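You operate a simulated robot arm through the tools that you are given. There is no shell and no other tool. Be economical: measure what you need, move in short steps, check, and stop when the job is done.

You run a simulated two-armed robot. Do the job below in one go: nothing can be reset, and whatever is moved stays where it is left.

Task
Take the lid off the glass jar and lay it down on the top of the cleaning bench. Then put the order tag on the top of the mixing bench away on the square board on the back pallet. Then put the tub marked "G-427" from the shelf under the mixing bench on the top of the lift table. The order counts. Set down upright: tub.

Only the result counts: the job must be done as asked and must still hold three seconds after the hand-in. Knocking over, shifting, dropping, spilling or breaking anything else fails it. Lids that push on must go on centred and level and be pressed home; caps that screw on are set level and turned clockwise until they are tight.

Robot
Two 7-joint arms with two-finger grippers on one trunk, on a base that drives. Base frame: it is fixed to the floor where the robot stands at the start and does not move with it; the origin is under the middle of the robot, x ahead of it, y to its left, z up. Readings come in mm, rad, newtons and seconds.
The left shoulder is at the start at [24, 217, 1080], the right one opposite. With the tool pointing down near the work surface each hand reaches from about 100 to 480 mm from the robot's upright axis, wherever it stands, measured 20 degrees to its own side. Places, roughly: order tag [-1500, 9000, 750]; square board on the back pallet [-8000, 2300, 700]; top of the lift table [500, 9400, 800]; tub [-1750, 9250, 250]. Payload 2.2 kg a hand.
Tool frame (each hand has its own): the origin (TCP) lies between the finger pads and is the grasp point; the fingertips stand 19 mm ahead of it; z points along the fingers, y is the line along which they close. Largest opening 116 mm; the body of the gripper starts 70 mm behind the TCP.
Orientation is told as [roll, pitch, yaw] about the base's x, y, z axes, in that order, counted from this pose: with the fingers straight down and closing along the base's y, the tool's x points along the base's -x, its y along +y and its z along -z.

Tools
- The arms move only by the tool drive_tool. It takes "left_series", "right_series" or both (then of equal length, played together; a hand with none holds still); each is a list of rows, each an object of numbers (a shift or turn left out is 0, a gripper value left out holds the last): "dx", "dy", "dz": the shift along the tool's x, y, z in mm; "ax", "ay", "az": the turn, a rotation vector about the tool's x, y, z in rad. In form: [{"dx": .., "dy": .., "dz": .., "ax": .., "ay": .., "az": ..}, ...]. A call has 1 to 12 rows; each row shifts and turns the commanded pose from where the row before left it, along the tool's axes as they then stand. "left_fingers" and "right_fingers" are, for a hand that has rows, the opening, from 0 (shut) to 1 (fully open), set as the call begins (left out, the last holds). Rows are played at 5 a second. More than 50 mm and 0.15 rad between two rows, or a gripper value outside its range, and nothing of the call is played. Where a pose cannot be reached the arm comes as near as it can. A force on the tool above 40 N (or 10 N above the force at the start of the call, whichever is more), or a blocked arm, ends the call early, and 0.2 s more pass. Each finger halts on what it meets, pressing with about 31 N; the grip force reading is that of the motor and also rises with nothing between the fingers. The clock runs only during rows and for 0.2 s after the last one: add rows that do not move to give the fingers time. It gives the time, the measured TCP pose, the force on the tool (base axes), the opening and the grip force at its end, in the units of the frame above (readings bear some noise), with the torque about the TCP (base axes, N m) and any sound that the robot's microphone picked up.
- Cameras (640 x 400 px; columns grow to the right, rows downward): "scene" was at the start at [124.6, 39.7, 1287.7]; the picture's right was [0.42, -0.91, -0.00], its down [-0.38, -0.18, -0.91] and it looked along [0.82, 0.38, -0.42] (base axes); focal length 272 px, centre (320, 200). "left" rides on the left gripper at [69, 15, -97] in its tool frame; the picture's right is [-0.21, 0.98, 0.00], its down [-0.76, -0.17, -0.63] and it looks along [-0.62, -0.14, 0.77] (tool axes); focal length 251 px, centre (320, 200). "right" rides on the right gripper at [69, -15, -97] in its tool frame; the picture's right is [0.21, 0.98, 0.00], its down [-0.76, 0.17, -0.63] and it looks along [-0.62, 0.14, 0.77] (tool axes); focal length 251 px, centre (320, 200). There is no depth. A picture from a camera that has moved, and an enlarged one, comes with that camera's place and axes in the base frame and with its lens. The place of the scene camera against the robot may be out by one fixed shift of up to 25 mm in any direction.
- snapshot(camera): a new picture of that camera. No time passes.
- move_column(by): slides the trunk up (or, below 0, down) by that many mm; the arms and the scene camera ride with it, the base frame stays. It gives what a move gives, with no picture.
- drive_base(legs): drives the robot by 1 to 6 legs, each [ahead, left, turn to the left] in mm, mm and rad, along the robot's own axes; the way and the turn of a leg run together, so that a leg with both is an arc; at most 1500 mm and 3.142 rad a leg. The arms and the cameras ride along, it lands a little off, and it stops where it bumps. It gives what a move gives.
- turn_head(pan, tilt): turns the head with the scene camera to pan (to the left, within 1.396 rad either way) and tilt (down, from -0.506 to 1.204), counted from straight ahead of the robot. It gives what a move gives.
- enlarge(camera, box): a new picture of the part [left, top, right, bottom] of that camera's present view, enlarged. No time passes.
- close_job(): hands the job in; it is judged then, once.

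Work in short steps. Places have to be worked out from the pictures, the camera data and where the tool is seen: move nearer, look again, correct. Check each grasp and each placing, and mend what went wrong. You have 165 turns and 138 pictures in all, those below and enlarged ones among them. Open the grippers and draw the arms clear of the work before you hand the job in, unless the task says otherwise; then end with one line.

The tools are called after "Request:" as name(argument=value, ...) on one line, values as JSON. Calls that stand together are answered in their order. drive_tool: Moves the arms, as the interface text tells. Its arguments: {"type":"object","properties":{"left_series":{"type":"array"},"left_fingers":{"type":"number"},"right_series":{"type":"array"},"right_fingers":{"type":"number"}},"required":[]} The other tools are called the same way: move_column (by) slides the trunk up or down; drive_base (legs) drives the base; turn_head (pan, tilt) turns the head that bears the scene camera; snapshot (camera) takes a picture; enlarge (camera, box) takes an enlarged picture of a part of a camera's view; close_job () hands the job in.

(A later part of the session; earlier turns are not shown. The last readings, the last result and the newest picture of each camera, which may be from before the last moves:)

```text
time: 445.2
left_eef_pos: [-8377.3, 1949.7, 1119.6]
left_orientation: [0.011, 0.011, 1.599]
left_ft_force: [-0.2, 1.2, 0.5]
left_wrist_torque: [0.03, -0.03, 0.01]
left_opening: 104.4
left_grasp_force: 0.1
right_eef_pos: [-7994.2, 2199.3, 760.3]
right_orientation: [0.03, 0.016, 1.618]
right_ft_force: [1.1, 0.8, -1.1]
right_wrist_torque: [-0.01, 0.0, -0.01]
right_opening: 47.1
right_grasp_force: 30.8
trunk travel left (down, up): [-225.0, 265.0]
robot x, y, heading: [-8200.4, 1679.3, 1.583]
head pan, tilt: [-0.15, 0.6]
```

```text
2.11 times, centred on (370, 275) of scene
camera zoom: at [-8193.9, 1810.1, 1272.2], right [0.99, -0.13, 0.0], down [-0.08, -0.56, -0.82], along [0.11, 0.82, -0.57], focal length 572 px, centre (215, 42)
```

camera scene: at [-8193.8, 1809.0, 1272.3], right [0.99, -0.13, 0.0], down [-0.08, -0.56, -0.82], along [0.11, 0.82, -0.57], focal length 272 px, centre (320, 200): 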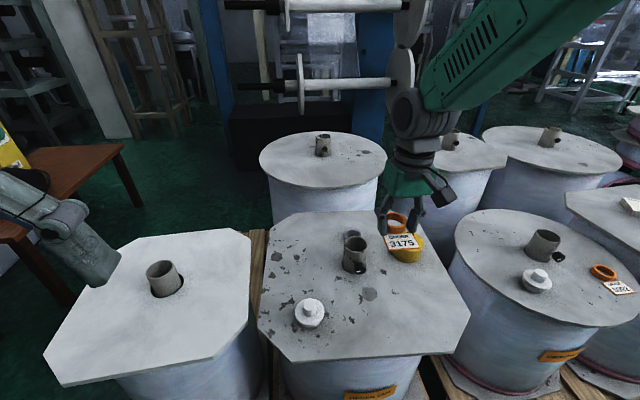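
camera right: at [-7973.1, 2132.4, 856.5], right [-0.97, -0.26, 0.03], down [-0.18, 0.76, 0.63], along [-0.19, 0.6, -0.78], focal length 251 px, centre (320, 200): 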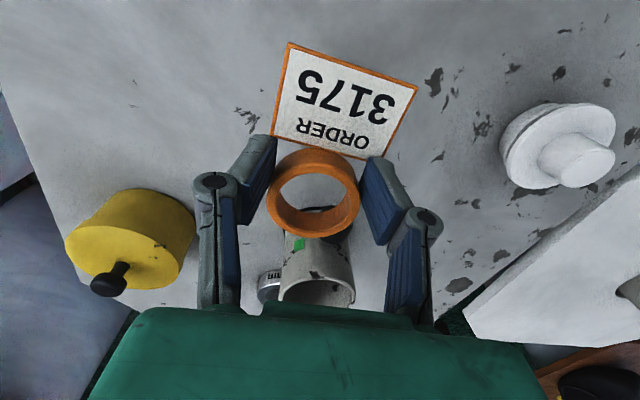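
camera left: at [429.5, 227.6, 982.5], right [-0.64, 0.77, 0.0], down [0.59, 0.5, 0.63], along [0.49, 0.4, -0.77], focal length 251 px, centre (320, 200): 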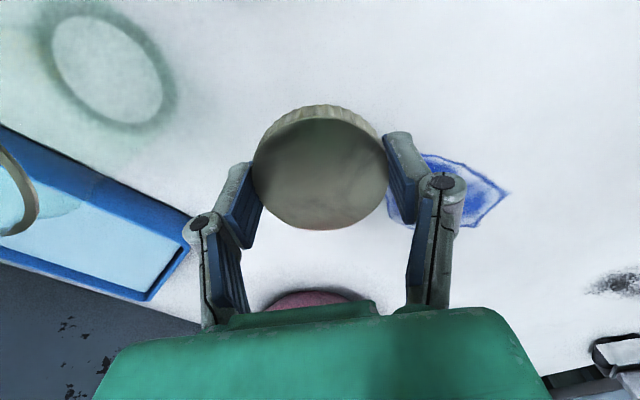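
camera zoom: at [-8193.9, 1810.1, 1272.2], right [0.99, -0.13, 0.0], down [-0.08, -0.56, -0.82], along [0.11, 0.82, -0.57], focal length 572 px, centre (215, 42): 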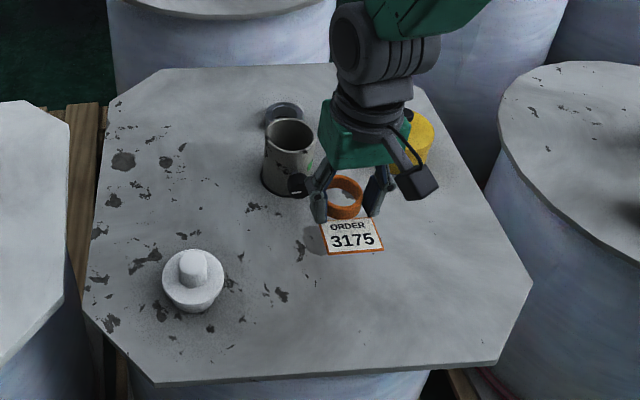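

Plenty of free board around the tag. I go down in small steps.

Request:
drive_tool(right_series=[{"dz": 8}, {"dz": 8}, {"dz": 5}, {}])

Request:
drive_tool(right_series=[{"dz": 4}, {"dz": 4}, {}])

Request:
enlarge(camera="scene", box=[330, 220, 450, 320])

```text
time: 446.2
left_eef_pos: [-8378.2, 1948.8, 1120.2]
left_orientation: [0.012, 0.011, 1.599]
left_ft_force: [0.1, 0.3, 0.4]
left_wrist_torque: [-0.03, 0.01, -0.02]
left_opening: 104.5
left_grasp_force: 0.1
right_eef_pos: [-7994.4, 2198.5, 739.0]
right_orientation: [0.031, 0.014, 1.616]
right_ft_force: [-0.9, -0.4, 0.9]
right_wrist_torque: [0.0, 0.02, -0.01]
right_opening: 47.2
right_grasp_force: 30.8
trunk travel left (down, up): [-225.0, 265.0]
robot x, y, heading: [-8201.0, 1676.4, 1.584]
head pan, tilt: [-0.15, 0.6]
```

```text
time: 447.0
left_eef_pos: [-8377.1, 1949.6, 1119.4]
left_orientation: [0.011, 0.013, 1.601]
left_ft_force: [0.6, 0.3, 0.5]
left_wrist_torque: [0.01, 0.0, -0.03]
left_opening: 104.4
left_grasp_force: 0.1
right_eef_pos: [-7994.6, 2199.8, 732.1]
right_orientation: [0.03, 0.016, 1.617]
right_ft_force: [0.1, 0.2, -0.3]
right_wrist_torque: [0.03, 0.03, 0.0]
right_opening: 46.9
right_grasp_force: 30.7
trunk travel left (down, up): [-225.0, 265.0]
robot x, y, heading: [-8202.3, 1682.0, 1.584]
head pan, tilt: [-0.15, 0.6]
```

```text
4.00 times, centred on (390, 270) of scene
camera zoom: at [-8193.9, 1809.9, 1272.2], right [0.99, -0.13, 0.0], down [-0.08, -0.56, -0.82], along [0.11, 0.82, -0.57], focal length 1087 px, centre (40, -80)
```

zoom: 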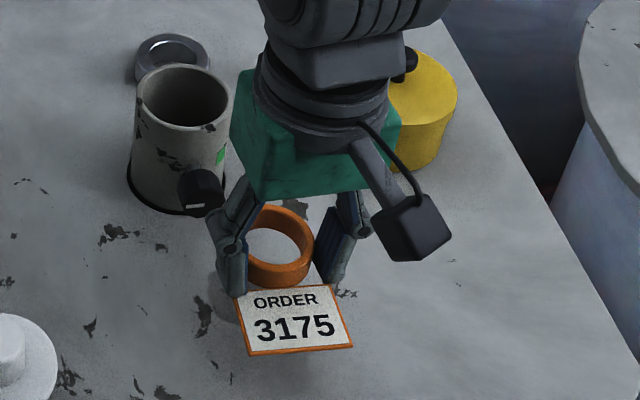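

Still slightly above; I continue until contact.

Request:
drive_tool(right_series=[{"dz": 3}, {"dz": 3}, {}])

Request:
drive_tool(right_series=[{"dz": 3}, {"dz": 2}, {}])

Request:
drive_tool(right_series=[{"dz": 2}, {"dz": 1}, {}])

```text
time: 447.8
left_eef_pos: [-8377.7, 1949.3, 1120.2]
left_orientation: [0.013, 0.013, 1.599]
left_ft_force: [-0.5, 0.9, -1.2]
left_wrist_torque: [0.02, 0.02, 0.03]
left_opening: 104.1
left_grasp_force: 0.1
right_eef_pos: [-7995.2, 2201.0, 725.9]
right_orientation: [0.03, 0.013, 1.617]
right_ft_force: [-0.1, 0.4, 0.1]
right_wrist_torque: [0.0, 0.01, 0.0]
right_opening: 46.8
right_grasp_force: 31.0
trunk travel left (down, up): [-225.0, 265.0]
robot x, y, heading: [-8206.9, 1679.5, 1.591]
head pan, tilt: [-0.15, 0.6]
```

```text
time: 448.6
left_eef_pos: [-8378.4, 1948.0, 1119.9]
left_orientation: [0.012, 0.013, 1.601]
left_ft_force: [-0.2, -0.1, -0.5]
left_wrist_torque: [0.0, 0.0, -0.03]
left_opening: 104.5
left_grasp_force: 0.0
right_eef_pos: [-7994.8, 2200.4, 719.5]
right_orientation: [0.03, 0.015, 1.616]
right_ft_force: [-0.3, -0.3, -1.2]
right_wrist_torque: [-0.01, -0.01, 0.04]
right_opening: 47.0
right_grasp_force: 31.1
trunk travel left (down, up): [-225.0, 265.0]
robot x, y, heading: [-8201.8, 1680.7, 1.583]
head pan, tilt: [-0.15, 0.6]
```

```text
time: 449.4
left_eef_pos: [-8376.9, 1948.1, 1119.8]
left_orientation: [0.013, 0.012, 1.598]
left_ft_force: [-0.9, -1.3, 0.3]
left_wrist_torque: [-0.01, 0.03, -0.02]
left_opening: 104.4
left_grasp_force: 0.0
right_eef_pos: [-7994.9, 2199.3, 716.5]
right_orientation: [0.029, 0.016, 1.617]
right_ft_force: [0.4, 0.0, 0.0]
right_wrist_torque: [0.0, -0.01, -0.01]
right_opening: 47.0
right_grasp_force: 31.1
trunk travel left (down, up): [-225.0, 265.0]
robot x, y, heading: [-8207.6, 1678.8, 1.584]
head pan, tilt: [-0.15, 0.6]
```

No contact yet at 716; I continue.

Request:
drive_tool(right_series=[{"dz": 2}, {"dz": 2}, {}])

Request:
drive_tool(right_series=[{"dz": 2}, {"dz": 2}, {}])

Request:
enlarge(camera="scene", box=[330, 220, 450, 320])

```text
time: 450.2
left_eef_pos: [-8378.0, 1948.8, 1120.2]
left_orientation: [0.013, 0.012, 1.601]
left_ft_force: [-0.3, 0.0, 0.3]
left_wrist_torque: [0.01, 0.02, -0.01]
left_opening: 104.5
left_grasp_force: 0.1
right_eef_pos: [-7996.4, 2200.4, 713.8]
right_orientation: [0.03, 0.017, 1.619]
right_ft_force: [-0.1, 0.7, -0.2]
right_wrist_torque: [0.04, -0.02, 0.0]
right_opening: 46.9
right_grasp_force: 30.9
trunk travel left (down, up): [-225.0, 265.0]
robot x, y, heading: [-8206.2, 1673.4, 1.587]
head pan, tilt: [-0.15, 0.6]
```

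```text
time: 451.0
left_eef_pos: [-8377.9, 1948.5, 1120.6]
left_orientation: [0.012, 0.012, 1.599]
left_ft_force: [0.6, 0.9, -0.1]
left_wrist_torque: [-0.01, -0.01, 0.02]
left_opening: 104.3
left_grasp_force: 0.0
right_eef_pos: [-7995.4, 2198.9, 710.6]
right_orientation: [0.029, 0.014, 1.618]
right_ft_force: [0.1, 0.4, -0.7]
right_wrist_torque: [0.02, 0.02, -0.01]
right_opening: 46.7
right_grasp_force: 31.0
trunk travel left (down, up): [-225.0, 265.0]
robot x, y, heading: [-8203.9, 1682.3, 1.585]
head pan, tilt: [-0.15, 0.6]
```

```text
4.00 times, centred on (390, 270) of scene
camera zoom: at [-8194.0, 1809.9, 1272.2], right [0.99, -0.13, 0.0], down [-0.08, -0.56, -0.82], along [0.11, 0.82, -0.57], focal length 1087 px, centre (40, -80)
```

zoom: 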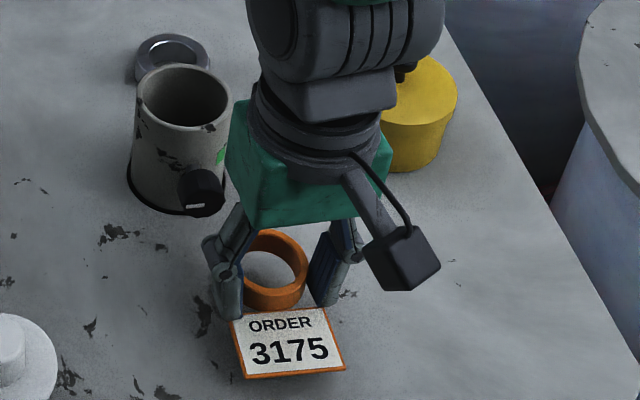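

The shadow shows only a small gap left. I keep stepping down.

Request:
drive_tool(right_series=[{"dz": 2.5}, {"dz": 2.5}, {}])

Request:
drive_tool(right_series=[{"dz": 2}, {"dz": 2}, {}])

Request:
drive_tool(right_series=[{"dz": 2}, {"dz": 2}, {}])

```text
time: 451.8
left_eef_pos: [-8379.2, 1948.1, 1120.4]
left_orientation: [0.013, 0.012, 1.602]
left_ft_force: [-0.6, 0.6, -0.3]
left_wrist_torque: [0.0, 0.0, -0.03]
left_opening: 104.5
left_grasp_force: 0.0
right_eef_pos: [-7995.6, 2199.6, 705.1]
right_orientation: [0.031, 0.017, 1.617]
right_ft_force: [0.2, -0.6, -0.4]
right_wrist_torque: [-0.02, 0.0, 0.0]
right_opening: 46.6
right_grasp_force: 31.1
trunk travel left (down, up): [-225.0, 265.0]
robot x, y, heading: [-8200.4, 1680.3, 1.585]
head pan, tilt: [-0.15, 0.6]
```

```text
time: 452.6
left_eef_pos: [-8379.0, 1948.9, 1120.1]
left_orientation: [0.011, 0.012, 1.601]
left_ft_force: [-0.1, 0.3, -0.1]
left_wrist_torque: [-0.01, -0.02, -0.01]
left_opening: 104.5
left_grasp_force: 0.1
right_eef_pos: [-7996.1, 2200.7, 700.4]
right_orientation: [0.03, 0.014, 1.618]
right_ft_force: [0.0, 0.0, 0.3]
right_wrist_torque: [-0.02, -0.01, 0.03]
right_opening: 46.4
right_grasp_force: 31.1
trunk travel left (down, up): [-225.0, 265.0]
robot x, y, heading: [-8200.9, 1679.1, 1.584]
head pan, tilt: [-0.15, 0.6]
```

```text
time: 453.4
left_eef_pos: [-8377.3, 1949.2, 1118.6]
left_orientation: [0.013, 0.013, 1.6]
left_ft_force: [-0.2, 0.0, 0.8]
left_wrist_torque: [0.03, -0.03, 0.02]
left_opening: 104.3
left_grasp_force: 0.1
right_eef_pos: [-7996.1, 2199.5, 696.1]
right_orientation: [0.031, 0.015, 1.619]
right_ft_force: [-0.4, 0.4, 0.8]
right_wrist_torque: [0.01, -0.02, 0.02]
right_opening: 46.9
right_grasp_force: 30.6
trunk travel left (down, up): [-225.0, 265.0]
robot x, y, heading: [-8200.4, 1679.7, 1.582]
head pan, tilt: [-0.15, 0.6]
```

Continuing down in the same way.

Request:
drive_tool(right_series=[{"dz": 2}, {"dz": 1.5}, {}])

Request:
drive_tool(right_series=[{"dz": 1.5}, {"dz": 1.5}, {}])

Request:
drive_tool(right_series=[{"dz": 1.5}, {"dz": 1.5}, {}])

Request:
enlarge(camera="scene", box=[330, 220, 450, 320])

```text
time: 454.2
left_eef_pos: [-8378.0, 1948.6, 1118.9]
left_orientation: [0.012, 0.012, 1.601]
left_ft_force: [-0.1, -0.4, -0.9]
left_wrist_torque: [-0.01, 0.01, 0.01]
left_opening: 104.4
left_grasp_force: 0.0
right_eef_pos: [-7995.2, 2200.3, 693.8]
right_orientation: [0.03, 0.018, 1.616]
right_ft_force: [-0.5, 0.7, -0.4]
right_wrist_torque: [0.0, -0.02, 0.0]
right_opening: 46.7
right_grasp_force: 30.3
trunk travel left (down, up): [-225.0, 265.0]
robot x, y, heading: [-8196.7, 1680.8, 1.584]
head pan, tilt: [-0.15, 0.6]
```

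```text
time: 455.0
left_eef_pos: [-8378.0, 1947.2, 1120.7]
left_orientation: [0.015, 0.011, 1.601]
left_ft_force: [-0.2, -0.5, 0.3]
left_wrist_torque: [-0.02, 0.03, -0.02]
left_opening: 104.5
left_grasp_force: 0.1
right_eef_pos: [-7996.0, 2199.6, 691.0]
right_orientation: [0.028, 0.012, 1.619]
right_ft_force: [1.2, -0.2, 17.7]
right_wrist_torque: [-0.79, -0.51, 0.04]
right_opening: 46.5
right_grasp_force: 31.4
trunk travel left (down, up): [-225.0, 265.0]
robot x, y, heading: [-8201.7, 1678.1, 1.586]
head pan, tilt: [-0.15, 0.6]
```

```text
time: 455.7
left_eef_pos: [-8377.7, 1947.2, 1121.2]
left_orientation: [0.014, 0.009, 1.601]
left_ft_force: [0.4, -0.5, -0.1]
left_wrist_torque: [0.01, -0.02, 0.01]
left_opening: 104.3
left_grasp_force: 0.0
right_eef_pos: [-7997.2, 2201.0, 690.8]
right_orientation: [0.027, 0.009, 1.615]
right_ft_force: [-1.6, -7.4, 23.8]
right_wrist_torque: [-0.65, -0.54, -0.22]
right_opening: 46.6
right_grasp_force: 31.1
trunk travel left (down, up): [-225.0, 265.0]
robot x, y, heading: [-8203.6, 1685.1, 1.577]
head pan, tilt: [-0.15, 0.6]
stopped in row 3 (right hand): the force on the tool passed its limit at 41 N (the readings are from after the stop); the commanded pose is now the measured one
```

```text
4.00 times, centred on (390, 270) of scene
camera zoom: at [-8195.9, 1806.8, 1272.6], right [0.99, -0.14, 0.0], down [-0.07, -0.56, -0.82], along [0.11, 0.82, -0.57], focal length 1087 px, centre (40, -80)
```

zoom: 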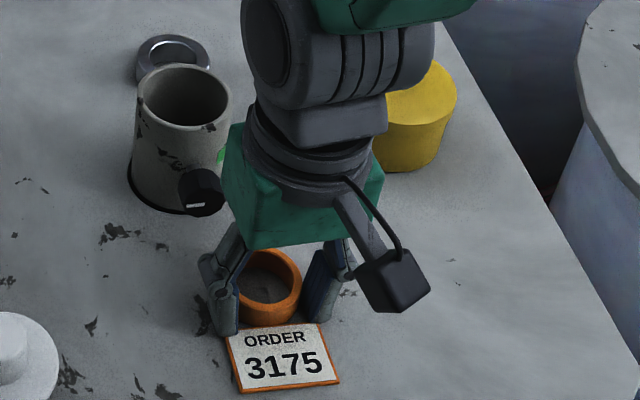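

Contact at TCP 691. I ease up 2 mm, open, and lift away.

Request:
drive_tool(right_series=[{"dz": -1.5}, {}, {}])

Request:
drive_tool(right_series=[{}, {}, {}, {}, {"dz": -10}, {"dz": -20}, {"dz": -40}, {"dz": -40}, {"dz": -40}, {"dz": -40}, {"dz": -40}, {}], right_fingers=0.75)

Request:
drive_tool(right_series=[{"dz": -40}, {"dz": -40}, {"dz": -40}, {"dx": 30}, {"dx": 30}, {"dx": 30}, {"dx": 30}, {}])

Request:
enlarge(camera="scene", box=[250, 180, 490, 370])

```text
time: 456.5
left_eef_pos: [-8379.2, 1946.9, 1120.5]
left_orientation: [0.013, 0.011, 1.601]
left_ft_force: [0.1, 0.3, -0.3]
left_wrist_torque: [0.0, -0.01, 0.01]
left_opening: 104.7
left_grasp_force: 0.1
right_eef_pos: [-7996.0, 2199.6, 691.3]
right_orientation: [0.028, 0.008, 1.616]
right_ft_force: [-2.2, -0.6, 14.0]
right_wrist_torque: [-0.35, -0.34, -0.08]
right_opening: 46.7
right_grasp_force: 31.3
trunk travel left (down, up): [-225.0, 265.0]
robot x, y, heading: [-8205.1, 1679.4, 1.586]
head pan, tilt: [-0.15, 0.6]
```

```text
time: 459.1
left_eef_pos: [-8378.6, 1949.6, 1119.2]
left_orientation: [0.013, 0.011, 1.6]
left_ft_force: [-0.7, 0.3, 0.4]
left_wrist_torque: [-0.02, -0.02, 0.0]
left_opening: 104.5
left_grasp_force: 0.1
right_eef_pos: [-7988.3, 2203.0, 920.6]
right_orientation: [0.03, 0.012, 1.616]
right_ft_force: [-0.1, 0.5, -0.5]
right_wrist_torque: [-0.03, -0.01, -0.01]
right_opening: 86.9
right_grasp_force: 0.0
trunk travel left (down, up): [-225.0, 265.0]
robot x, y, heading: [-8199.9, 1678.7, 1.587]
head pan, tilt: [-0.15, 0.6]
```

```text
time: 460.9
left_eef_pos: [-8377.9, 1948.0, 1119.9]
left_orientation: [0.014, 0.01, 1.601]
left_ft_force: [-0.8, 0.0, -0.6]
left_wrist_torque: [-0.03, -0.02, -0.01]
left_opening: 104.4
left_grasp_force: 0.0
right_eef_pos: [-7979.1, 2084.1, 1041.7]
right_orientation: [0.029, 0.012, 1.615]
right_ft_force: [-0.7, -0.4, 0.1]
right_wrist_torque: [-0.04, 0.0, -0.01]
right_opening: 87.2
right_grasp_force: 0.0
trunk travel left (down, up): [-225.0, 265.0]
robot x, y, heading: [-8204.3, 1680.7, 1.585]
head pan, tilt: [-0.15, 0.6]
```

```text
2.11 times, centred on (370, 275) of scene
camera zoom: at [-8193.6, 1809.4, 1272.2], right [0.99, -0.13, 0.0], down [-0.08, -0.56, -0.82], along [0.11, 0.82, -0.57], focal length 572 px, centre (215, 42)
```

zoom: 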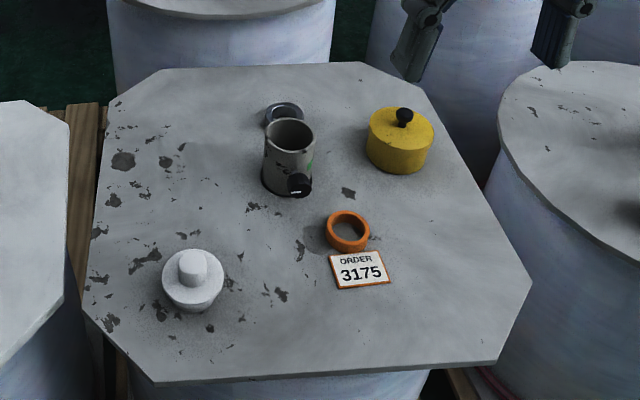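

The tag lies on the board. Now I return: back out the same way, then east along the front aisle.

Request:
drive_base(legs=[[-250, 0, 0], [0, 700, 0], [-1450, 0, 0], [-800, 0, -0.014], [0, 0, -1.571]])

Request:
drive_tool(right_series=[{"dx": 30}, {"dx": 30}, {"dx": 30}, {}])

```text
time: 480.7
left_eef_pos: [-8602.1, -647.8, 1119.0]
left_orientation: [0.015, 0.015, 0.021]
left_ft_force: [0.2, 0.3, -0.6]
left_wrist_torque: [0.02, -0.05, -0.01]
left_opening: 104.3
left_grasp_force: 0.2
right_eef_pos: [-8469.2, -1047.3, 1042.2]
right_orientation: [0.032, 0.012, 0.035]
right_ft_force: [-0.5, 0.2, -0.3]
right_wrist_torque: [-0.01, -0.01, 0.0]
right_opening: 87.1
right_grasp_force: 0.0
trunk travel left (down, up): [-225.0, 265.0]
robot x, y, heading: [-8872.3, -816.1, 0.008]
head pan, tilt: [-0.15, 0.6]
```

```text
time: 481.7
left_eef_pos: [-8602.3, -618.0, 1114.8]
left_orientation: [-0.007, 0.023, 0.02]
left_ft_force: [0.1, 0.9, -0.2]
left_wrist_torque: [-0.05, 0.02, 0.04]
left_opening: 104.2
left_grasp_force: 0.1
right_eef_pos: [-8561.3, -1023.2, 1047.0]
right_orientation: [0.008, 0.01, 0.037]
right_ft_force: [0.6, -0.3, -0.2]
right_wrist_torque: [-0.05, 0.03, 0.04]
right_opening: 86.9
right_grasp_force: 0.1
trunk travel left (down, up): [-225.0, 265.0]
robot x, y, heading: [-8868.3, -815.4, 0.009]
head pan, tilt: [-0.15, 0.6]
```

On to the east end of the aisle.

Request:
drive_base(legs=[[1500, 0, -0.012], [1500, 0, 0], [1500, 0, 0], [1500, 0, 0], [1500, 0, 0], [900, 0, 0]])

Request:
drive_base(legs=[[0, 0, 1.574], [1500, 0, 0]])

Request:
turn_head(pan=0.0, tilt=0.2)

Request:
snapshot(camera="scene")

```text
time: 521.6
left_eef_pos: [-192.9, -732.5, 1117.5]
left_orientation: [-0.008, 0.008, -0.004]
left_ft_force: [-0.3, -0.8, 0.0]
left_wrist_torque: [-0.04, -0.08, 0.0]
left_opening: 104.6
left_grasp_force: 0.1
right_eef_pos: [-159.1, -1136.9, 1045.6]
right_orientation: [0.012, 0.014, 0.016]
right_ft_force: [0.3, 0.5, -0.1]
right_wrist_torque: [-0.04, -0.02, 0.04]
right_opening: 87.0
right_grasp_force: 0.0
trunk travel left (down, up): [-225.0, 265.0]
robot x, y, heading: [-463.3, -917.6, -0.016]
head pan, tilt: [-0.15, 0.6]
```

```text
time: 533.0
left_eef_pos: [-612.3, 858.2, 1128.8]
left_orientation: [0.036, 0.002, 1.593]
left_ft_force: [-1.2, 0.1, 0.1]
left_wrist_torque: [0.04, -0.05, -0.02]
left_opening: 104.5
left_grasp_force: 0.1
right_eef_pos: [-213.2, 902.2, 1033.5]
right_orientation: [0.056, 0.018, 1.615]
right_ft_force: [0.3, -0.1, 0.3]
right_wrist_torque: [0.05, 0.03, -0.01]
right_opening: 86.9
right_grasp_force: 0.0
trunk travel left (down, up): [-225.0, 265.0]
robot x, y, heading: [-466.0, 594.2, 1.581]
head pan, tilt: [-0.15, 0.6]
```

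```text
time: 533.8
left_eef_pos: [-587.0, 857.3, 1131.9]
left_orientation: [0.05, -0.003, 1.589]
left_ft_force: [0.6, -0.8, 0.9]
left_wrist_torque: [0.02, 0.04, 0.01]
left_opening: 104.5
left_grasp_force: 0.0
right_eef_pos: [-192.9, 900.3, 1022.3]
right_orientation: [0.076, 0.047, 1.615]
right_ft_force: [0.8, 0.1, 0.5]
right_wrist_torque: [0.04, 0.01, 0.01]
right_opening: 87.0
right_grasp_force: 0.0
trunk travel left (down, up): [-225.0, 265.0]
robot x, y, heading: [-463.6, 595.8, 1.581]
head pan, tilt: [0.0, 0.201]
```

```text
25 pictures are left
camera scene: at [-477.1, 729.9, 1309.0], right [1.0, 0.01, 0.01], down [0.01, -0.2, -0.98], along [-0.01, 0.98, -0.2], focal length 272 px, centre (320, 200)
```

scene: 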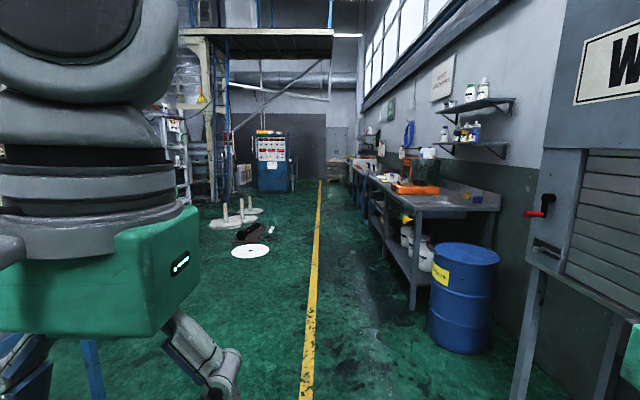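

Aisle clear. I drive 8.4 m to the mixing bench end.

Request:
drive_base(legs=[[1500, 0, -0.01], [1500, 0, 0], [1500, 0, 0], [1500, 0, 0], [1500, 0, 0], [900, 0, 0]])

Request:
drive_base(legs=[[0, 0, 0]])

```text
time: 573.4
left_eef_pos: [-507.8, 9196.4, 1125.0]
left_orientation: [0.03, 0.01, 1.566]
left_ft_force: [0.8, -0.6, 0.3]
left_wrist_torque: [0.05, 0.01, 0.02]
left_opening: 104.6
left_grasp_force: 0.1
right_eef_pos: [-110.9, 9231.6, 1038.1]
right_orientation: [0.048, 0.012, 1.594]
right_ft_force: [-0.3, -0.3, -0.3]
right_wrist_torque: [0.04, 0.01, 0.04]
right_opening: 86.8
right_grasp_force: 0.1
trunk travel left (down, up): [-225.0, 265.0]
robot x, y, heading: [-363.5, 8935.8, 1.56]
head pan, tilt: [0.0, 0.201]
```

```text
time: 574.1
left_eef_pos: [-475.5, 9198.9, 1123.2]
left_orientation: [0.052, 0.022, 1.573]
left_ft_force: [0.7, 2.2, -0.7]
left_wrist_torque: [-0.1, 0.08, 0.03]
left_opening: 104.5
left_grasp_force: 0.0
right_eef_pos: [-81.6, 9234.8, 1031.2]
right_orientation: [0.075, 0.015, 1.599]
right_ft_force: [0.8, -0.1, -0.2]
right_wrist_torque: [-0.09, 0.04, -0.03]
right_opening: 87.0
right_grasp_force: 0.0
trunk travel left (down, up): [-225.0, 265.0]
robot x, y, heading: [-353.9, 8934.3, 1.567]
head pan, tilt: [0.0, 0.201]
```

I go around the bench end into the back aisle and stop at the gap between bench and bags, turned to face +x.

Request:
drive_base(legs=[[0, 500, 0], [1480, 0, 0], [0, 0, 1.574], [1480, -130, 0], [0, 0, -1.57], [0, 0, -1.57]])

Request:
turn_head(pan=-0.9, tilt=0.45)

Request:
snapshot(camera="scene")

```text
time: 602.4
left_eef_pos: [-2078.5, 10674.1, 1125.0]
left_orientation: [0.045, 0.014, 0.031]
left_ft_force: [0.2, -1.0, -0.8]
left_wrist_torque: [0.07, 0.01, -0.02]
left_opening: 104.3
left_grasp_force: 0.0
right_eef_pos: [-2029.2, 10280.0, 1037.7]
right_orientation: [0.068, 0.008, 0.059]
right_ft_force: [-0.4, -0.9, -0.5]
right_wrist_torque: [0.16, -0.05, 0.02]
right_opening: 86.9
right_grasp_force: 0.2
trunk travel left (down, up): [-225.0, 265.0]
robot x, y, heading: [-2332.1, 10533.0, 0.023]
head pan, tilt: [0.0, 0.201]
```

```text
time: 603.6
left_eef_pos: [-2079.3, 10710.6, 1116.5]
left_orientation: [0.015, 0.029, 0.03]
left_ft_force: [0.2, 0.2, 0.2]
left_wrist_torque: [-0.07, -0.01, -0.01]
left_opening: 104.4
left_grasp_force: 0.0
right_eef_pos: [-2030.6, 10313.4, 1045.6]
right_orientation: [0.036, 0.007, 0.062]
right_ft_force: [0.0, 0.7, 0.1]
right_wrist_torque: [-0.07, 0.04, -0.01]
right_opening: 87.0
right_grasp_force: 0.1
trunk travel left (down, up): [-225.0, 265.0]
robot x, y, heading: [-2339.1, 10538.0, 0.025]
head pan, tilt: [-0.901, 0.45]
```

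```text
24 pictures are left
camera scene: at [-2237.4, 10460.9, 1285.4], right [-0.77, -0.64, 0.0], down [-0.28, 0.34, -0.9], along [0.58, -0.69, -0.44], focal length 272 px, centre (320, 200)
```

scene: 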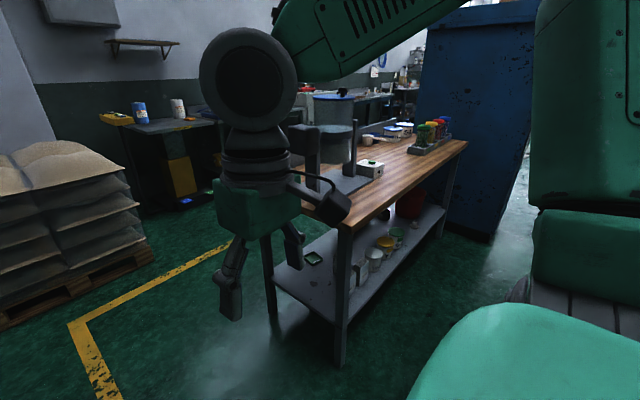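

From this side the tubs stand near the front edge of the shelf (bench edge at x about -1815). I strafe along the bench to y about 9350 and look at the labels.

Request:
drive_base(legs=[[0, -600, -0.025], [0, -600, 0]])

Request:
move_column(by=-220)

Request:
turn_head(pan=0.0, tilt=0.9)

Request:
snapshot(camera="scene")

```text
time: 609.9
left_eef_pos: [-2069.2, 9501.7, 1123.5]
left_orientation: [0.016, 0.007, 0.002]
left_ft_force: [-1.6, 0.2, 1.3]
left_wrist_torque: [-0.01, -0.09, -0.01]
left_opening: 104.7
left_grasp_force: 0.0
right_eef_pos: [-2032.0, 9105.9, 1035.5]
right_orientation: [0.043, 0.039, 0.037]
right_ft_force: [-0.4, 0.1, 0.5]
right_wrist_torque: [-0.02, -0.04, 0.0]
right_opening: 86.9
right_grasp_force: 0.0
trunk travel left (down, up): [-225.0, 265.0]
robot x, y, heading: [-2325.3, 9344.7, -0.004]
head pan, tilt: [-0.901, 0.45]
```

```text
time: 612.2
left_eef_pos: [-2066.7, 9511.1, 904.8]
left_orientation: [0.007, 0.007, 0.003]
left_ft_force: [-0.3, 1.8, 0.4]
left_wrist_torque: [-0.17, 0.02, 0.01]
left_opening: 104.3
left_grasp_force: 0.1
right_eef_pos: [-2030.9, 9116.3, 814.6]
right_orientation: [0.035, 0.046, 0.039]
right_ft_force: [0.3, 1.5, -0.2]
right_wrist_torque: [-0.2, 0.06, 0.07]
right_opening: 87.2
right_grasp_force: 0.1
trunk travel left (down, up): [-5.0, 485.0]
robot x, y, heading: [-2323.9, 9355.0, -0.002]
head pan, tilt: [-0.901, 0.45]
```

```text
time: 613.5
left_eef_pos: [-2070.3, 9446.9, 910.2]
left_orientation: [0.065, 0.008, 0.001]
left_ft_force: [0.5, -1.1, -0.2]
left_wrist_torque: [0.1, -0.01, 0.0]
left_opening: 104.4
left_grasp_force: 0.0
right_eef_pos: [-2032.1, 9057.0, 803.7]
right_orientation: [0.092, 0.036, 0.035]
right_ft_force: [0.3, -1.2, 1.6]
right_wrist_torque: [0.1, 0.0, -0.01]
right_opening: 86.8
right_grasp_force: 0.0
trunk travel left (down, up): [-5.0, 485.0]
robot x, y, heading: [-2324.7, 9337.3, -0.003]
head pan, tilt: [0.0, 0.901]
```

```text
23 pictures are left
camera scene: at [-2211.6, 9305.9, 1027.0], right [-0.01, -1.0, -0.03], down [-0.78, 0.02, -0.62], along [0.62, 0.02, -0.78], focal length 272 px, centre (320, 200)
```

scene: 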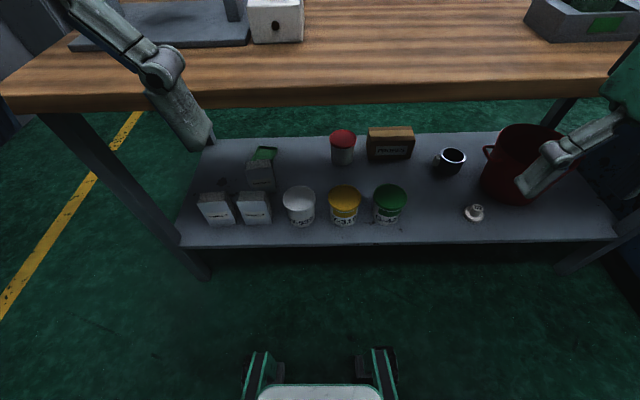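

Three labelled tubs stand in front. I zoom in on their labels.

Request:
enlarge(camera="scene", box=[270, 120, 430, 240])

```text
3.33 times, centred on (350, 180) of scene
camera zoom: at [-2211.6, 9305.9, 1027.0], right [-0.01, -1.0, -0.03], down [-0.78, 0.02, -0.62], along [0.62, 0.02, -0.78], focal length 906 px, centre (220, 267)
```

zoom: 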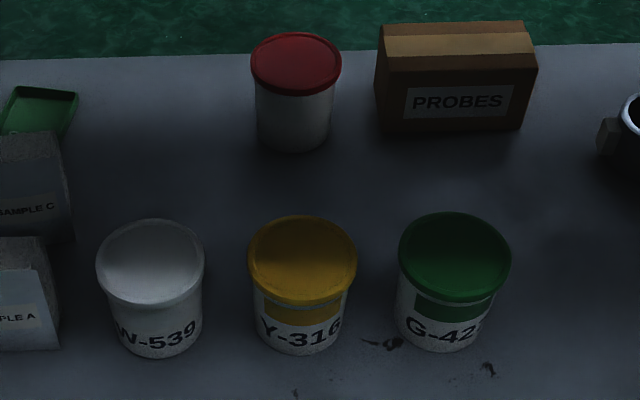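

The green one is G-427, at about [-1676, 9100] with its lid near z 365. I'll use the same front-right tilted grasp as for the jar: raise the left hand out of the way and orient the right hand first.

Request:
drive_tool(left_series=[{"dz": -30, "dx": 20}, {"dz": -30, "dx": 20}, {"dz": -30, "dx": 20}, {"dz": -30}, {"dz": -30}, {}, {}, {}, {}, {}, {}, {}], right_series=[{"az": -0.145}, {"az": -0.145}, {"az": -0.145}, {"az": -0.145}, {"az": -0.145}, {"az": -0.145}, {"az": -0.145}, {"ay": -0.143}, {"ay": -0.143}, {"ay": -0.143}, {"ay": -0.143}, {"ay": -0.143}], right_fingers=1.0)

Request:
drive_tool(right_series=[{"ay": -0.143}, {"ay": -0.14}, {}, {}, {}, {}, {}, {}, {}, {}, {}])

```text
time: 614.8
left_eef_pos: [-2124.4, 9439.0, 1061.3]
left_orientation: [0.084, 0.003, 0.02]
left_ft_force: [22.1, 27.8, -1.7]
left_wrist_torque: [-0.48, 0.55, 1.31]
left_opening: 89.3
left_grasp_force: 0.0
right_eef_pos: [-2031.9, 9054.6, 800.6]
right_orientation: [0.097, -0.049, 0.847]
right_ft_force: [-0.5, -0.1, 0.0]
right_wrist_torque: [0.09, -0.02, -0.02]
right_opening: 116.3
right_grasp_force: 0.0
trunk travel left (down, up): [-5.0, 485.0]
robot x, y, heading: [-2326.2, 9344.5, 0.001]
head pan, tilt: [0.0, 0.901]
stopped in row 6 (left hand): the force on the tool passed its limit at 47 N (the readings are from after the stop); the commanded pose is now the measured one
```

```text
time: 615.6
left_eef_pos: [-2125.3, 9439.8, 1065.0]
left_orientation: [0.09, 0.002, 0.024]
left_ft_force: [10.6, 27.3, 2.4]
left_wrist_torque: [-0.7, 0.24, 0.65]
left_opening: 91.1
left_grasp_force: 0.0
right_eef_pos: [-2033.3, 9056.8, 799.8]
right_orientation: [0.105, -0.333, 0.821]
right_ft_force: [-0.4, -0.7, -0.2]
right_wrist_torque: [0.03, -0.01, -0.02]
right_opening: 116.0
right_grasp_force: 0.0
trunk travel left (down, up): [-5.0, 485.0]
robot x, y, heading: [-2323.6, 9344.4, 0.005]
head pan, tilt: [0.0, 0.901]
stopped in row 3 (left hand): the force on the tool passed its limit at 49 N (the readings are from after the stop); the commanded pose is now the measured one
```

The left hand touched the robot's own head. I move it outward, away from it.

Request:
drive_tool(left_series=[{"dy": 20, "dx": -5}, {"dy": 30, "dx": -10}, {"dy": 30, "dx": -10}, {"dy": 30}, {"dy": 30}, {}])

Request:
drive_tool(right_series=[{"ay": -0.14}, {"ay": -0.14}, {"ay": -0.14}, {"ay": -0.14}, {"ay": -0.1}, {}, {}, {}, {}])

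Request:
snapshot(camera="scene")

```text
time: 617.0
left_eef_pos: [-2102.8, 9600.6, 1072.1]
left_orientation: [0.066, 0.003, 0.021]
left_ft_force: [0.1, -1.2, -0.1]
left_wrist_torque: [0.06, -0.01, 0.03]
left_opening: 104.5
left_grasp_force: 0.1
right_eef_pos: [-2033.3, 9073.5, 803.0]
right_orientation: [0.089, -0.316, 0.825]
right_ft_force: [0.5, 0.3, -0.3]
right_wrist_torque: [0.02, 0.01, 0.0]
right_opening: 116.0
right_grasp_force: 0.0
trunk travel left (down, up): [-5.0, 485.0]
robot x, y, heading: [-2326.1, 9351.0, -0.006]
head pan, tilt: [0.0, 0.901]
```

```text
time: 619.0
left_eef_pos: [-2103.5, 9621.7, 1068.9]
left_orientation: [0.051, 0.004, 0.021]
left_ft_force: [0.1, 1.0, 0.4]
left_wrist_torque: [-0.05, 0.01, 0.01]
left_opening: 104.4
left_grasp_force: 0.0
right_eef_pos: [-1981.0, 9063.3, 834.8]
right_orientation: [0.129, -0.962, 0.749]
right_ft_force: [-1.2, 0.1, 0.9]
right_wrist_torque: [-0.06, 0.01, -0.03]
right_opening: 116.1
right_grasp_force: 0.0
right hand out of reach, approached as far as the arm can: row 1, 2, 3, 4, 5
trunk travel left (down, up): [-5.0, 485.0]
robot x, y, heading: [-2321.6, 9356.5, 0.001]
head pan, tilt: [0.0, 0.901]
```

```text
21 pictures are left
camera scene: at [-2211.9, 9358.4, 1027.7], right [0.0, -1.0, 0.0], down [-0.78, 0.0, -0.62], along [0.62, 0.0, -0.78], focal length 272 px, centre (320, 200)
```

scene: 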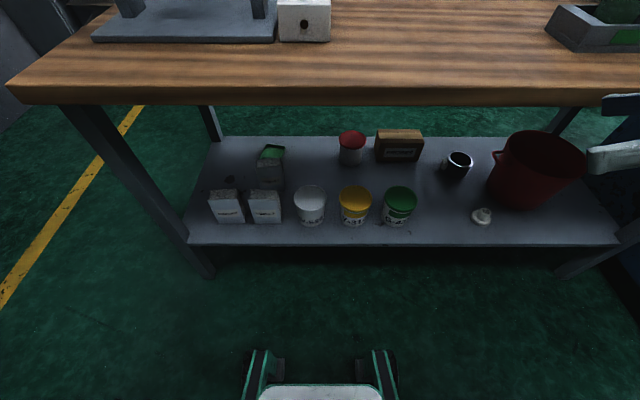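

The view is level now; the tub's lid centre is about [-1675, 9103], z 350. I lower the right hand in front of the bench to a pre-approach pose.

Request:
drive_tool(right_series=[{"dx": 17.9, "dy": 12.5, "dz": 36.7}, {"dx": 17.9, "dy": 12.5, "dz": 36.7}, {"dx": 17.9, "dy": 12.5, "dz": 36.7}, {"dx": 17.9, "dy": 12.5, "dz": 36.7}, {"dx": 17.9, "dy": 12.5, "dz": 36.7}, {"dx": 17.9, "dy": 12.5, "dz": 36.7}, {"dx": 17.9, "dy": 12.5, "dz": 36.7}, {"dx": 17.9, "dy": 12.5, "dz": 36.7}, {"dx": 17.9, "dy": 12.5, "dz": 36.7}, {"dx": 17.9, "dy": 12.5, "dz": 36.7}, {}, {}])

Request:
snapshot(camera="scene")

```text
time: 621.6
left_eef_pos: [-2104.1, 9604.9, 1071.5]
left_orientation: [0.064, 0.003, 0.022]
left_ft_force: [-0.3, 0.2, -0.6]
left_wrist_torque: [0.01, -0.04, -0.01]
left_opening: 104.2
left_grasp_force: 0.0
right_eef_pos: [-1922.8, 9285.3, 495.0]
right_orientation: [0.145, -0.97, 0.734]
right_ft_force: [-0.1, 0.3, 0.0]
right_wrist_torque: [-0.01, -0.02, 0.01]
right_opening: 116.0
right_grasp_force: 0.1
right hand out of reach, approached as far as the arm can: row 1, 2, 3
trunk travel left (down, up): [-5.0, 485.0]
robot x, y, heading: [-2329.7, 9355.1, -0.002]
head pan, tilt: [0.0, 0.901]
```

```text
20 pictures are left
camera scene: at [-2211.4, 9351.9, 1027.6], right [0.0, -1.0, 0.0], down [-0.79, 0.0, -0.62], along [0.62, 0.0, -0.79], focal length 272 px, centre (320, 200)
```

scene: 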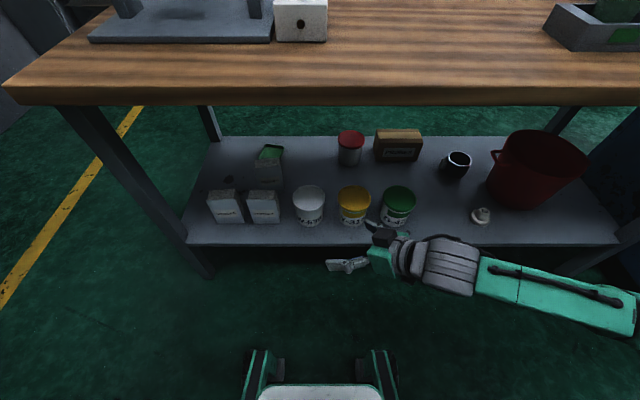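

Reachable now. I drive to the grasp position (220 mm forward, 305 mm right), with the hand held low and well clear under the bench edge.

Request:
drive_base(legs=[[0, -305, 0], [205, 0, 0]])

Request:
drive_tool(right_series=[{"ax": 0.05}, {"ax": 0.05}, {}, {}, {}, {}, {}, {}, {}, {}])

Request:
snapshot(camera="right")

Request:
snapshot(camera="scene")

```text
time: 624.9
left_eef_pos: [-1896.5, 9305.0, 1069.3]
left_orientation: [0.059, 0.005, 0.022]
left_ft_force: [0.6, 0.7, 0.6]
left_wrist_torque: [0.0, 0.02, 0.03]
left_opening: 104.6
left_grasp_force: 0.1
right_eef_pos: [-1716.5, 8982.1, 494.8]
right_orientation: [0.141, -0.967, 0.739]
right_ft_force: [0.3, 0.4, -0.1]
right_wrist_torque: [0.0, 0.02, 0.02]
right_opening: 116.3
right_grasp_force: 0.0
trunk travel left (down, up): [-5.0, 485.0]
robot x, y, heading: [-2119.7, 9050.6, -0.0]
head pan, tilt: [0.0, 0.901]
```

```text
time: 627.1
left_eef_pos: [-1897.5, 9304.1, 1071.2]
left_orientation: [0.06, 0.003, 0.024]
left_ft_force: [1.1, -0.1, -0.4]
left_wrist_torque: [-0.02, -0.04, 0.04]
left_opening: 104.4
left_grasp_force: 0.1
right_eef_pos: [-1717.2, 8982.1, 494.9]
right_orientation: [0.039, -0.967, 0.74]
right_ft_force: [-0.2, -0.1, -0.9]
right_wrist_torque: [0.0, 0.0, -0.03]
right_opening: 116.1
right_grasp_force: 0.0
trunk travel left (down, up): [-5.0, 485.0]
robot x, y, heading: [-2118.8, 9047.3, -0.006]
head pan, tilt: [0.0, 0.901]
```

```text
19 pictures are left
camera right: at [-1792.5, 8888.1, 491.9], right [-0.77, 0.62, -0.16], down [-0.17, 0.04, 0.99], along [0.61, 0.79, 0.07], focal length 251 px, centre (320, 200)
```

right: 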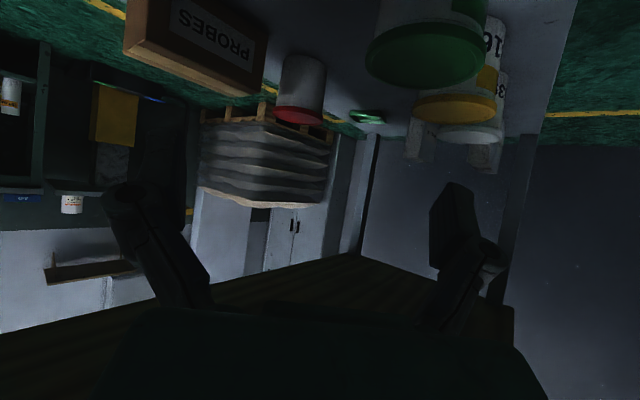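

```text
18 pictures are left
camera scene: at [-2005.7, 9046.0, 1027.6], right [0.0, -1.0, 0.0], down [-0.78, 0.0, -0.62], along [0.62, 0.0, -0.78], focal length 272 px, centre (320, 200)
```

scene: 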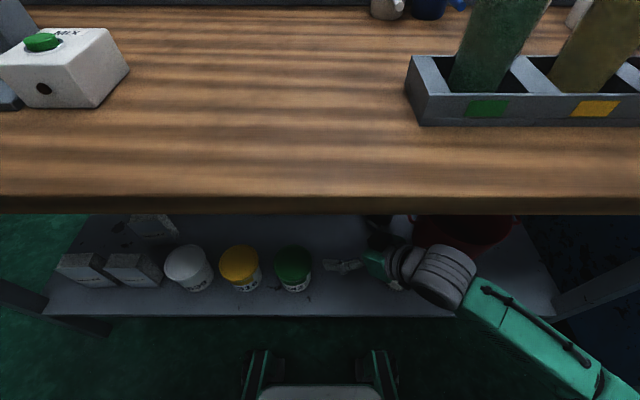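

Both cameras put the tub's lid at about [-1698, 9114], top z 368. I move to 120 mm short of it on the approach line and check.

Request:
drive_tool(right_series=[{"dx": 22, "dy": 21, "dz": 0}, {"dx": 22, "dy": 21, "dz": 15}, {"dx": 22, "dy": 21, "dz": 25}, {"dx": 21.5, "dy": 21, "dz": 25}, {}, {}])

Request:
snapshot(camera="right")

```text
time: 628.5
left_eef_pos: [-1898.8, 9304.1, 1070.2]
left_orientation: [0.057, 0.001, 0.023]
left_ft_force: [0.3, -0.2, 0.2]
left_wrist_torque: [-0.01, 0.06, 0.0]
left_opening: 104.2
left_grasp_force: 0.0
right_eef_pos: [-1751.7, 9017.3, 399.6]
right_orientation: [0.054, -0.972, 0.741]
right_ft_force: [-0.1, -0.2, -0.2]
right_wrist_torque: [0.0, 0.05, 0.03]
right_opening: 115.8
right_grasp_force: 0.0
right hand out of reach, approached as far as the arm can: row 2, 3, 4
trunk travel left (down, up): [-5.0, 485.0]
robot x, y, heading: [-2121.1, 9049.3, -0.004]
head pan, tilt: [0.0, 0.901]
```

```text
17 pictures are left
camera right: at [-1825.2, 8923.3, 396.4], right [-0.78, 0.61, -0.15], down [-0.16, 0.03, 0.99], along [0.6, 0.79, 0.08], focal length 251 px, centre (320, 200)
```

right: 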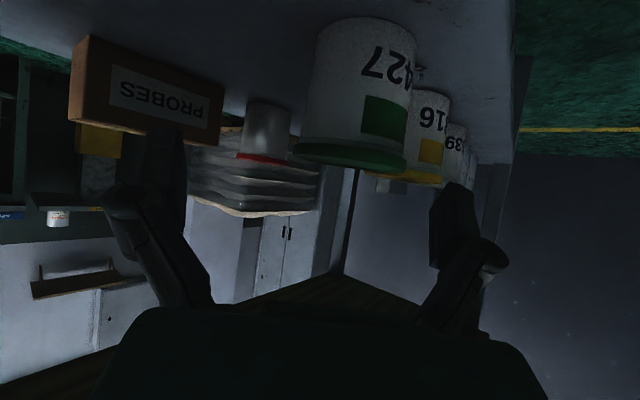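

That flat tilt is out of reach so low. I make the tool steeper (about 37° from vertical) and re-measure.

Request:
drive_tool(right_series=[{"dz": -20, "ay": 0.107}, {"dz": -10, "ay": 0.107}, {"ay": 0.107, "ax": 0.04}, {}, {}, {}])

```text
time: 629.9
left_eef_pos: [-1899.1, 9303.9, 1069.9]
left_orientation: [0.057, 0.002, 0.023]
left_ft_force: [-0.1, 0.3, -1.3]
left_wrist_torque: [-0.02, -0.01, 0.01]
left_opening: 104.4
left_grasp_force: 0.3
right_eef_pos: [-1751.1, 9002.9, 404.0]
right_orientation: [0.048, -0.916, 0.743]
right_ft_force: [0.5, -0.4, -0.7]
right_wrist_torque: [0.04, -0.01, -0.02]
right_opening: 116.0
right_grasp_force: 0.1
right hand out of reach, approached as far as the arm can: row 1, 2, 3
trunk travel left (down, up): [-5.0, 485.0]
robot x, y, heading: [-2122.6, 9046.0, 0.001]
head pan, tilt: [0.0, 0.901]
```

Still limited. I raise the hand 110 mm to let the arm take the steeper pose, then check.

Request:
drive_tool(right_series=[{"dx": -20, "dz": -27}, {"dx": -20, "dz": -27}, {"dx": -20, "dz": -27}, {}, {}])

Request:
snapshot(camera="scene")

```text
time: 631.1
left_eef_pos: [-1899.0, 9305.0, 1070.4]
left_orientation: [0.058, 0.002, 0.024]
left_ft_force: [0.0, -1.1, 0.3]
left_wrist_torque: [0.04, 0.04, -0.01]
left_opening: 104.4
left_grasp_force: 0.2
right_eef_pos: [-1768.5, 8981.4, 500.1]
right_orientation: [0.05, -0.917, 0.745]
right_ft_force: [-0.3, 0.4, -0.2]
right_wrist_torque: [0.0, -0.04, -0.01]
right_opening: 115.7
right_grasp_force: 0.0
trunk travel left (down, up): [-5.0, 485.0]
robot x, y, heading: [-2117.8, 9046.3, 0.0]
head pan, tilt: [0.0, 0.901]
```

```text
16 pictures are left
camera scene: at [-2006.1, 9046.5, 1027.7], right [0.0, -1.0, 0.0], down [-0.78, 0.0, -0.62], along [0.62, 0.0, -0.78], focal length 272 px, centre (320, 200)
```

scene: 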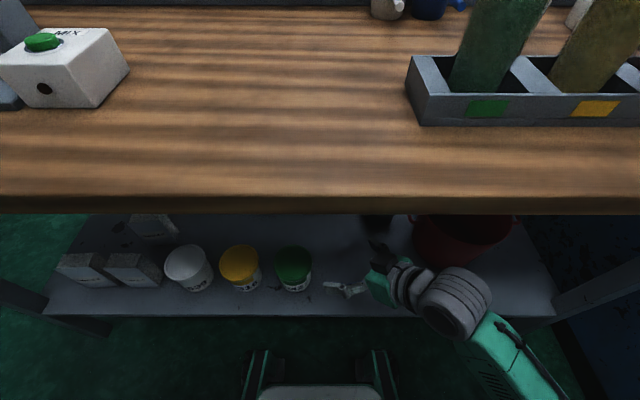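

Reachable here. I reorient to the steeper tilt at this height.

Request:
drive_tool(right_series=[{"ay": 0.11, "ax": 0.03}, {"ay": 0.11}, {"ay": 0.11}, {}, {}])

Request:
drive_tool(right_series=[{"dx": 15, "dz": 20}, {"dx": 15, "dz": 20}, {"dx": 15, "dz": 20}, {}, {}])

```text
time: 632.3
left_eef_pos: [-1899.6, 9305.0, 1070.3]
left_orientation: [0.059, 0.002, 0.021]
left_ft_force: [0.4, 0.1, -0.6]
left_wrist_torque: [0.01, -0.01, -0.01]
left_opening: 104.2
left_grasp_force: 0.1
right_eef_pos: [-1768.0, 8982.1, 499.2]
right_orientation: [0.04, -0.695, 0.758]
right_ft_force: [0.3, -0.2, -0.3]
right_wrist_torque: [-0.01, 0.01, -0.04]
right_opening: 116.2
right_grasp_force: 0.0
right hand out of reach, approached as far as the arm can: row 1
trunk travel left (down, up): [-5.0, 485.0]
robot x, y, heading: [-2118.8, 9046.5, -0.003]
head pan, tilt: [0.0, 0.901]
```

```text
time: 633.5
left_eef_pos: [-1898.9, 9304.6, 1070.3]
left_orientation: [0.059, 0.003, 0.023]
left_ft_force: [0.2, 0.4, 0.3]
left_wrist_torque: [0.03, 0.02, 0.02]
left_opening: 104.6
left_grasp_force: 0.0
right_eef_pos: [-1767.3, 8984.8, 449.1]
right_orientation: [0.042, -0.696, 0.759]
right_ft_force: [0.3, -1.5, 0.5]
right_wrist_torque: [0.01, 0.02, 0.0]
right_opening: 116.0
right_grasp_force: 0.1
right hand out of reach, approached as far as the arm can: row 3
trunk travel left (down, up): [-5.0, 485.0]
robot x, y, heading: [-2115.8, 9046.2, 0.004]
head pan, tilt: [0.0, 0.901]
```

The arm is too steep below its shoulder here, so I back the base off 110 mm to make the reach shallower, and move to the pre-approach point again.

Request:
drive_base(legs=[[-110, 0, 0]])

Request:
drive_tool(right_series=[{"dx": -20.6, "dy": -6.4, "dz": 26}, {"dx": -20.6, "dy": -6.4, "dz": 26}, {"dx": -20.6, "dy": -6.4, "dz": 26}, {"dx": -20.6, "dy": -6.4, "dz": 26}, {}, {}])

Request:
snapshot(camera="right")

```text
time: 634.7
left_eef_pos: [-2010.9, 9304.7, 1071.3]
left_orientation: [0.059, 0.0, 0.024]
left_ft_force: [0.2, 0.7, -0.3]
left_wrist_torque: [-0.01, -0.01, -0.03]
left_opening: 104.6
left_grasp_force: 0.0
right_eef_pos: [-1877.8, 8985.1, 449.8]
right_orientation: [0.039, -0.698, 0.758]
right_ft_force: [-0.2, -0.6, 0.5]
right_wrist_torque: [0.0, -0.03, -0.04]
right_opening: 116.2
right_grasp_force: 0.0
trunk travel left (down, up): [-5.0, 485.0]
robot x, y, heading: [-2232.7, 9046.2, 0.001]
head pan, tilt: [0.0, 0.901]
```

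```text
time: 636.1
left_eef_pos: [-2008.7, 9304.2, 1070.8]
left_orientation: [0.059, 0.0, 0.024]
left_ft_force: [0.0, -0.1, 0.0]
left_wrist_torque: [0.03, 0.03, 0.01]
left_opening: 104.5
left_grasp_force: 0.1
right_eef_pos: [-1768.6, 9061.8, 423.6]
right_orientation: [0.039, -0.698, 0.759]
right_ft_force: [-0.1, -0.2, 0.3]
right_wrist_torque: [-0.02, 0.02, -0.01]
right_opening: 115.6
right_grasp_force: 0.1
trunk travel left (down, up): [-5.0, 485.0]
robot x, y, heading: [-2227.9, 9045.0, -0.004]
head pan, tilt: [0.0, 0.901]
```

```text
15 pictures are left
camera right: at [-1838.5, 8966.8, 452.4], right [-0.81, 0.58, -0.11], down [0.03, 0.22, 0.98], along [0.59, 0.79, -0.19], focal length 251 px, centre (320, 200)
```

right: 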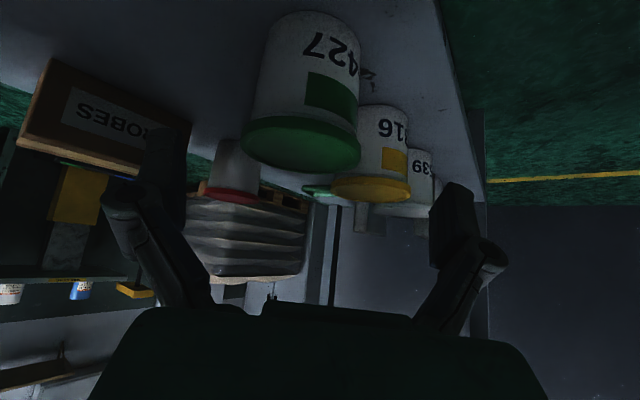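

Reached. The lid is now at [-1697, 9120], 105 mm wide, so I must centre carefully. I correct 7 mm sideways, advance half way and look.

Request:
drive_tool(right_series=[{"dy": -7}, {"dx": -1.5, "dz": 30}, {"dx": -1.5, "dz": 35}, {}, {}])

Request:
snapshot(camera="right")

```text
time: 637.3
left_eef_pos: [-2009.5, 9304.4, 1071.2]
left_orientation: [0.058, 0.001, 0.023]
left_ft_force: [0.2, 0.2, -0.2]
left_wrist_torque: [0.0, 0.0, -0.03]
left_opening: 104.3
left_grasp_force: 0.1
right_eef_pos: [-1733.6, 9086.2, 374.0]
right_orientation: [0.039, -0.699, 0.762]
right_ft_force: [-0.5, 0.2, -0.3]
right_wrist_torque: [-0.03, 0.02, -0.01]
right_opening: 116.0
right_grasp_force: 0.0
trunk travel left (down, up): [-5.0, 485.0]
robot x, y, heading: [-2226.7, 9048.4, -0.002]
head pan, tilt: [0.0, 0.901]
```

```text
14 pictures are left
camera right: at [-1803.6, 8992.9, 403.0], right [-0.81, 0.58, -0.11], down [0.03, 0.22, 0.98], along [0.59, 0.79, -0.19], focal length 251 px, centre (320, 200)
```

right: 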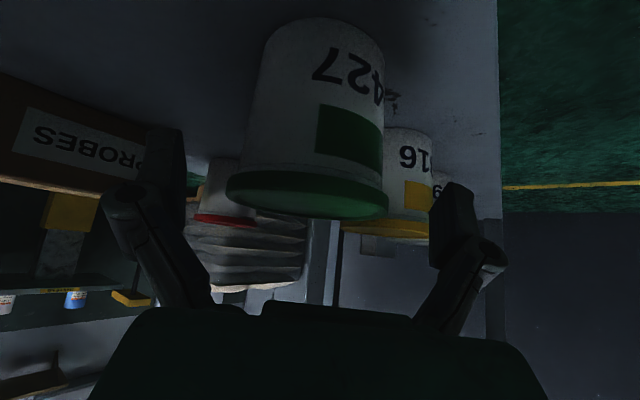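

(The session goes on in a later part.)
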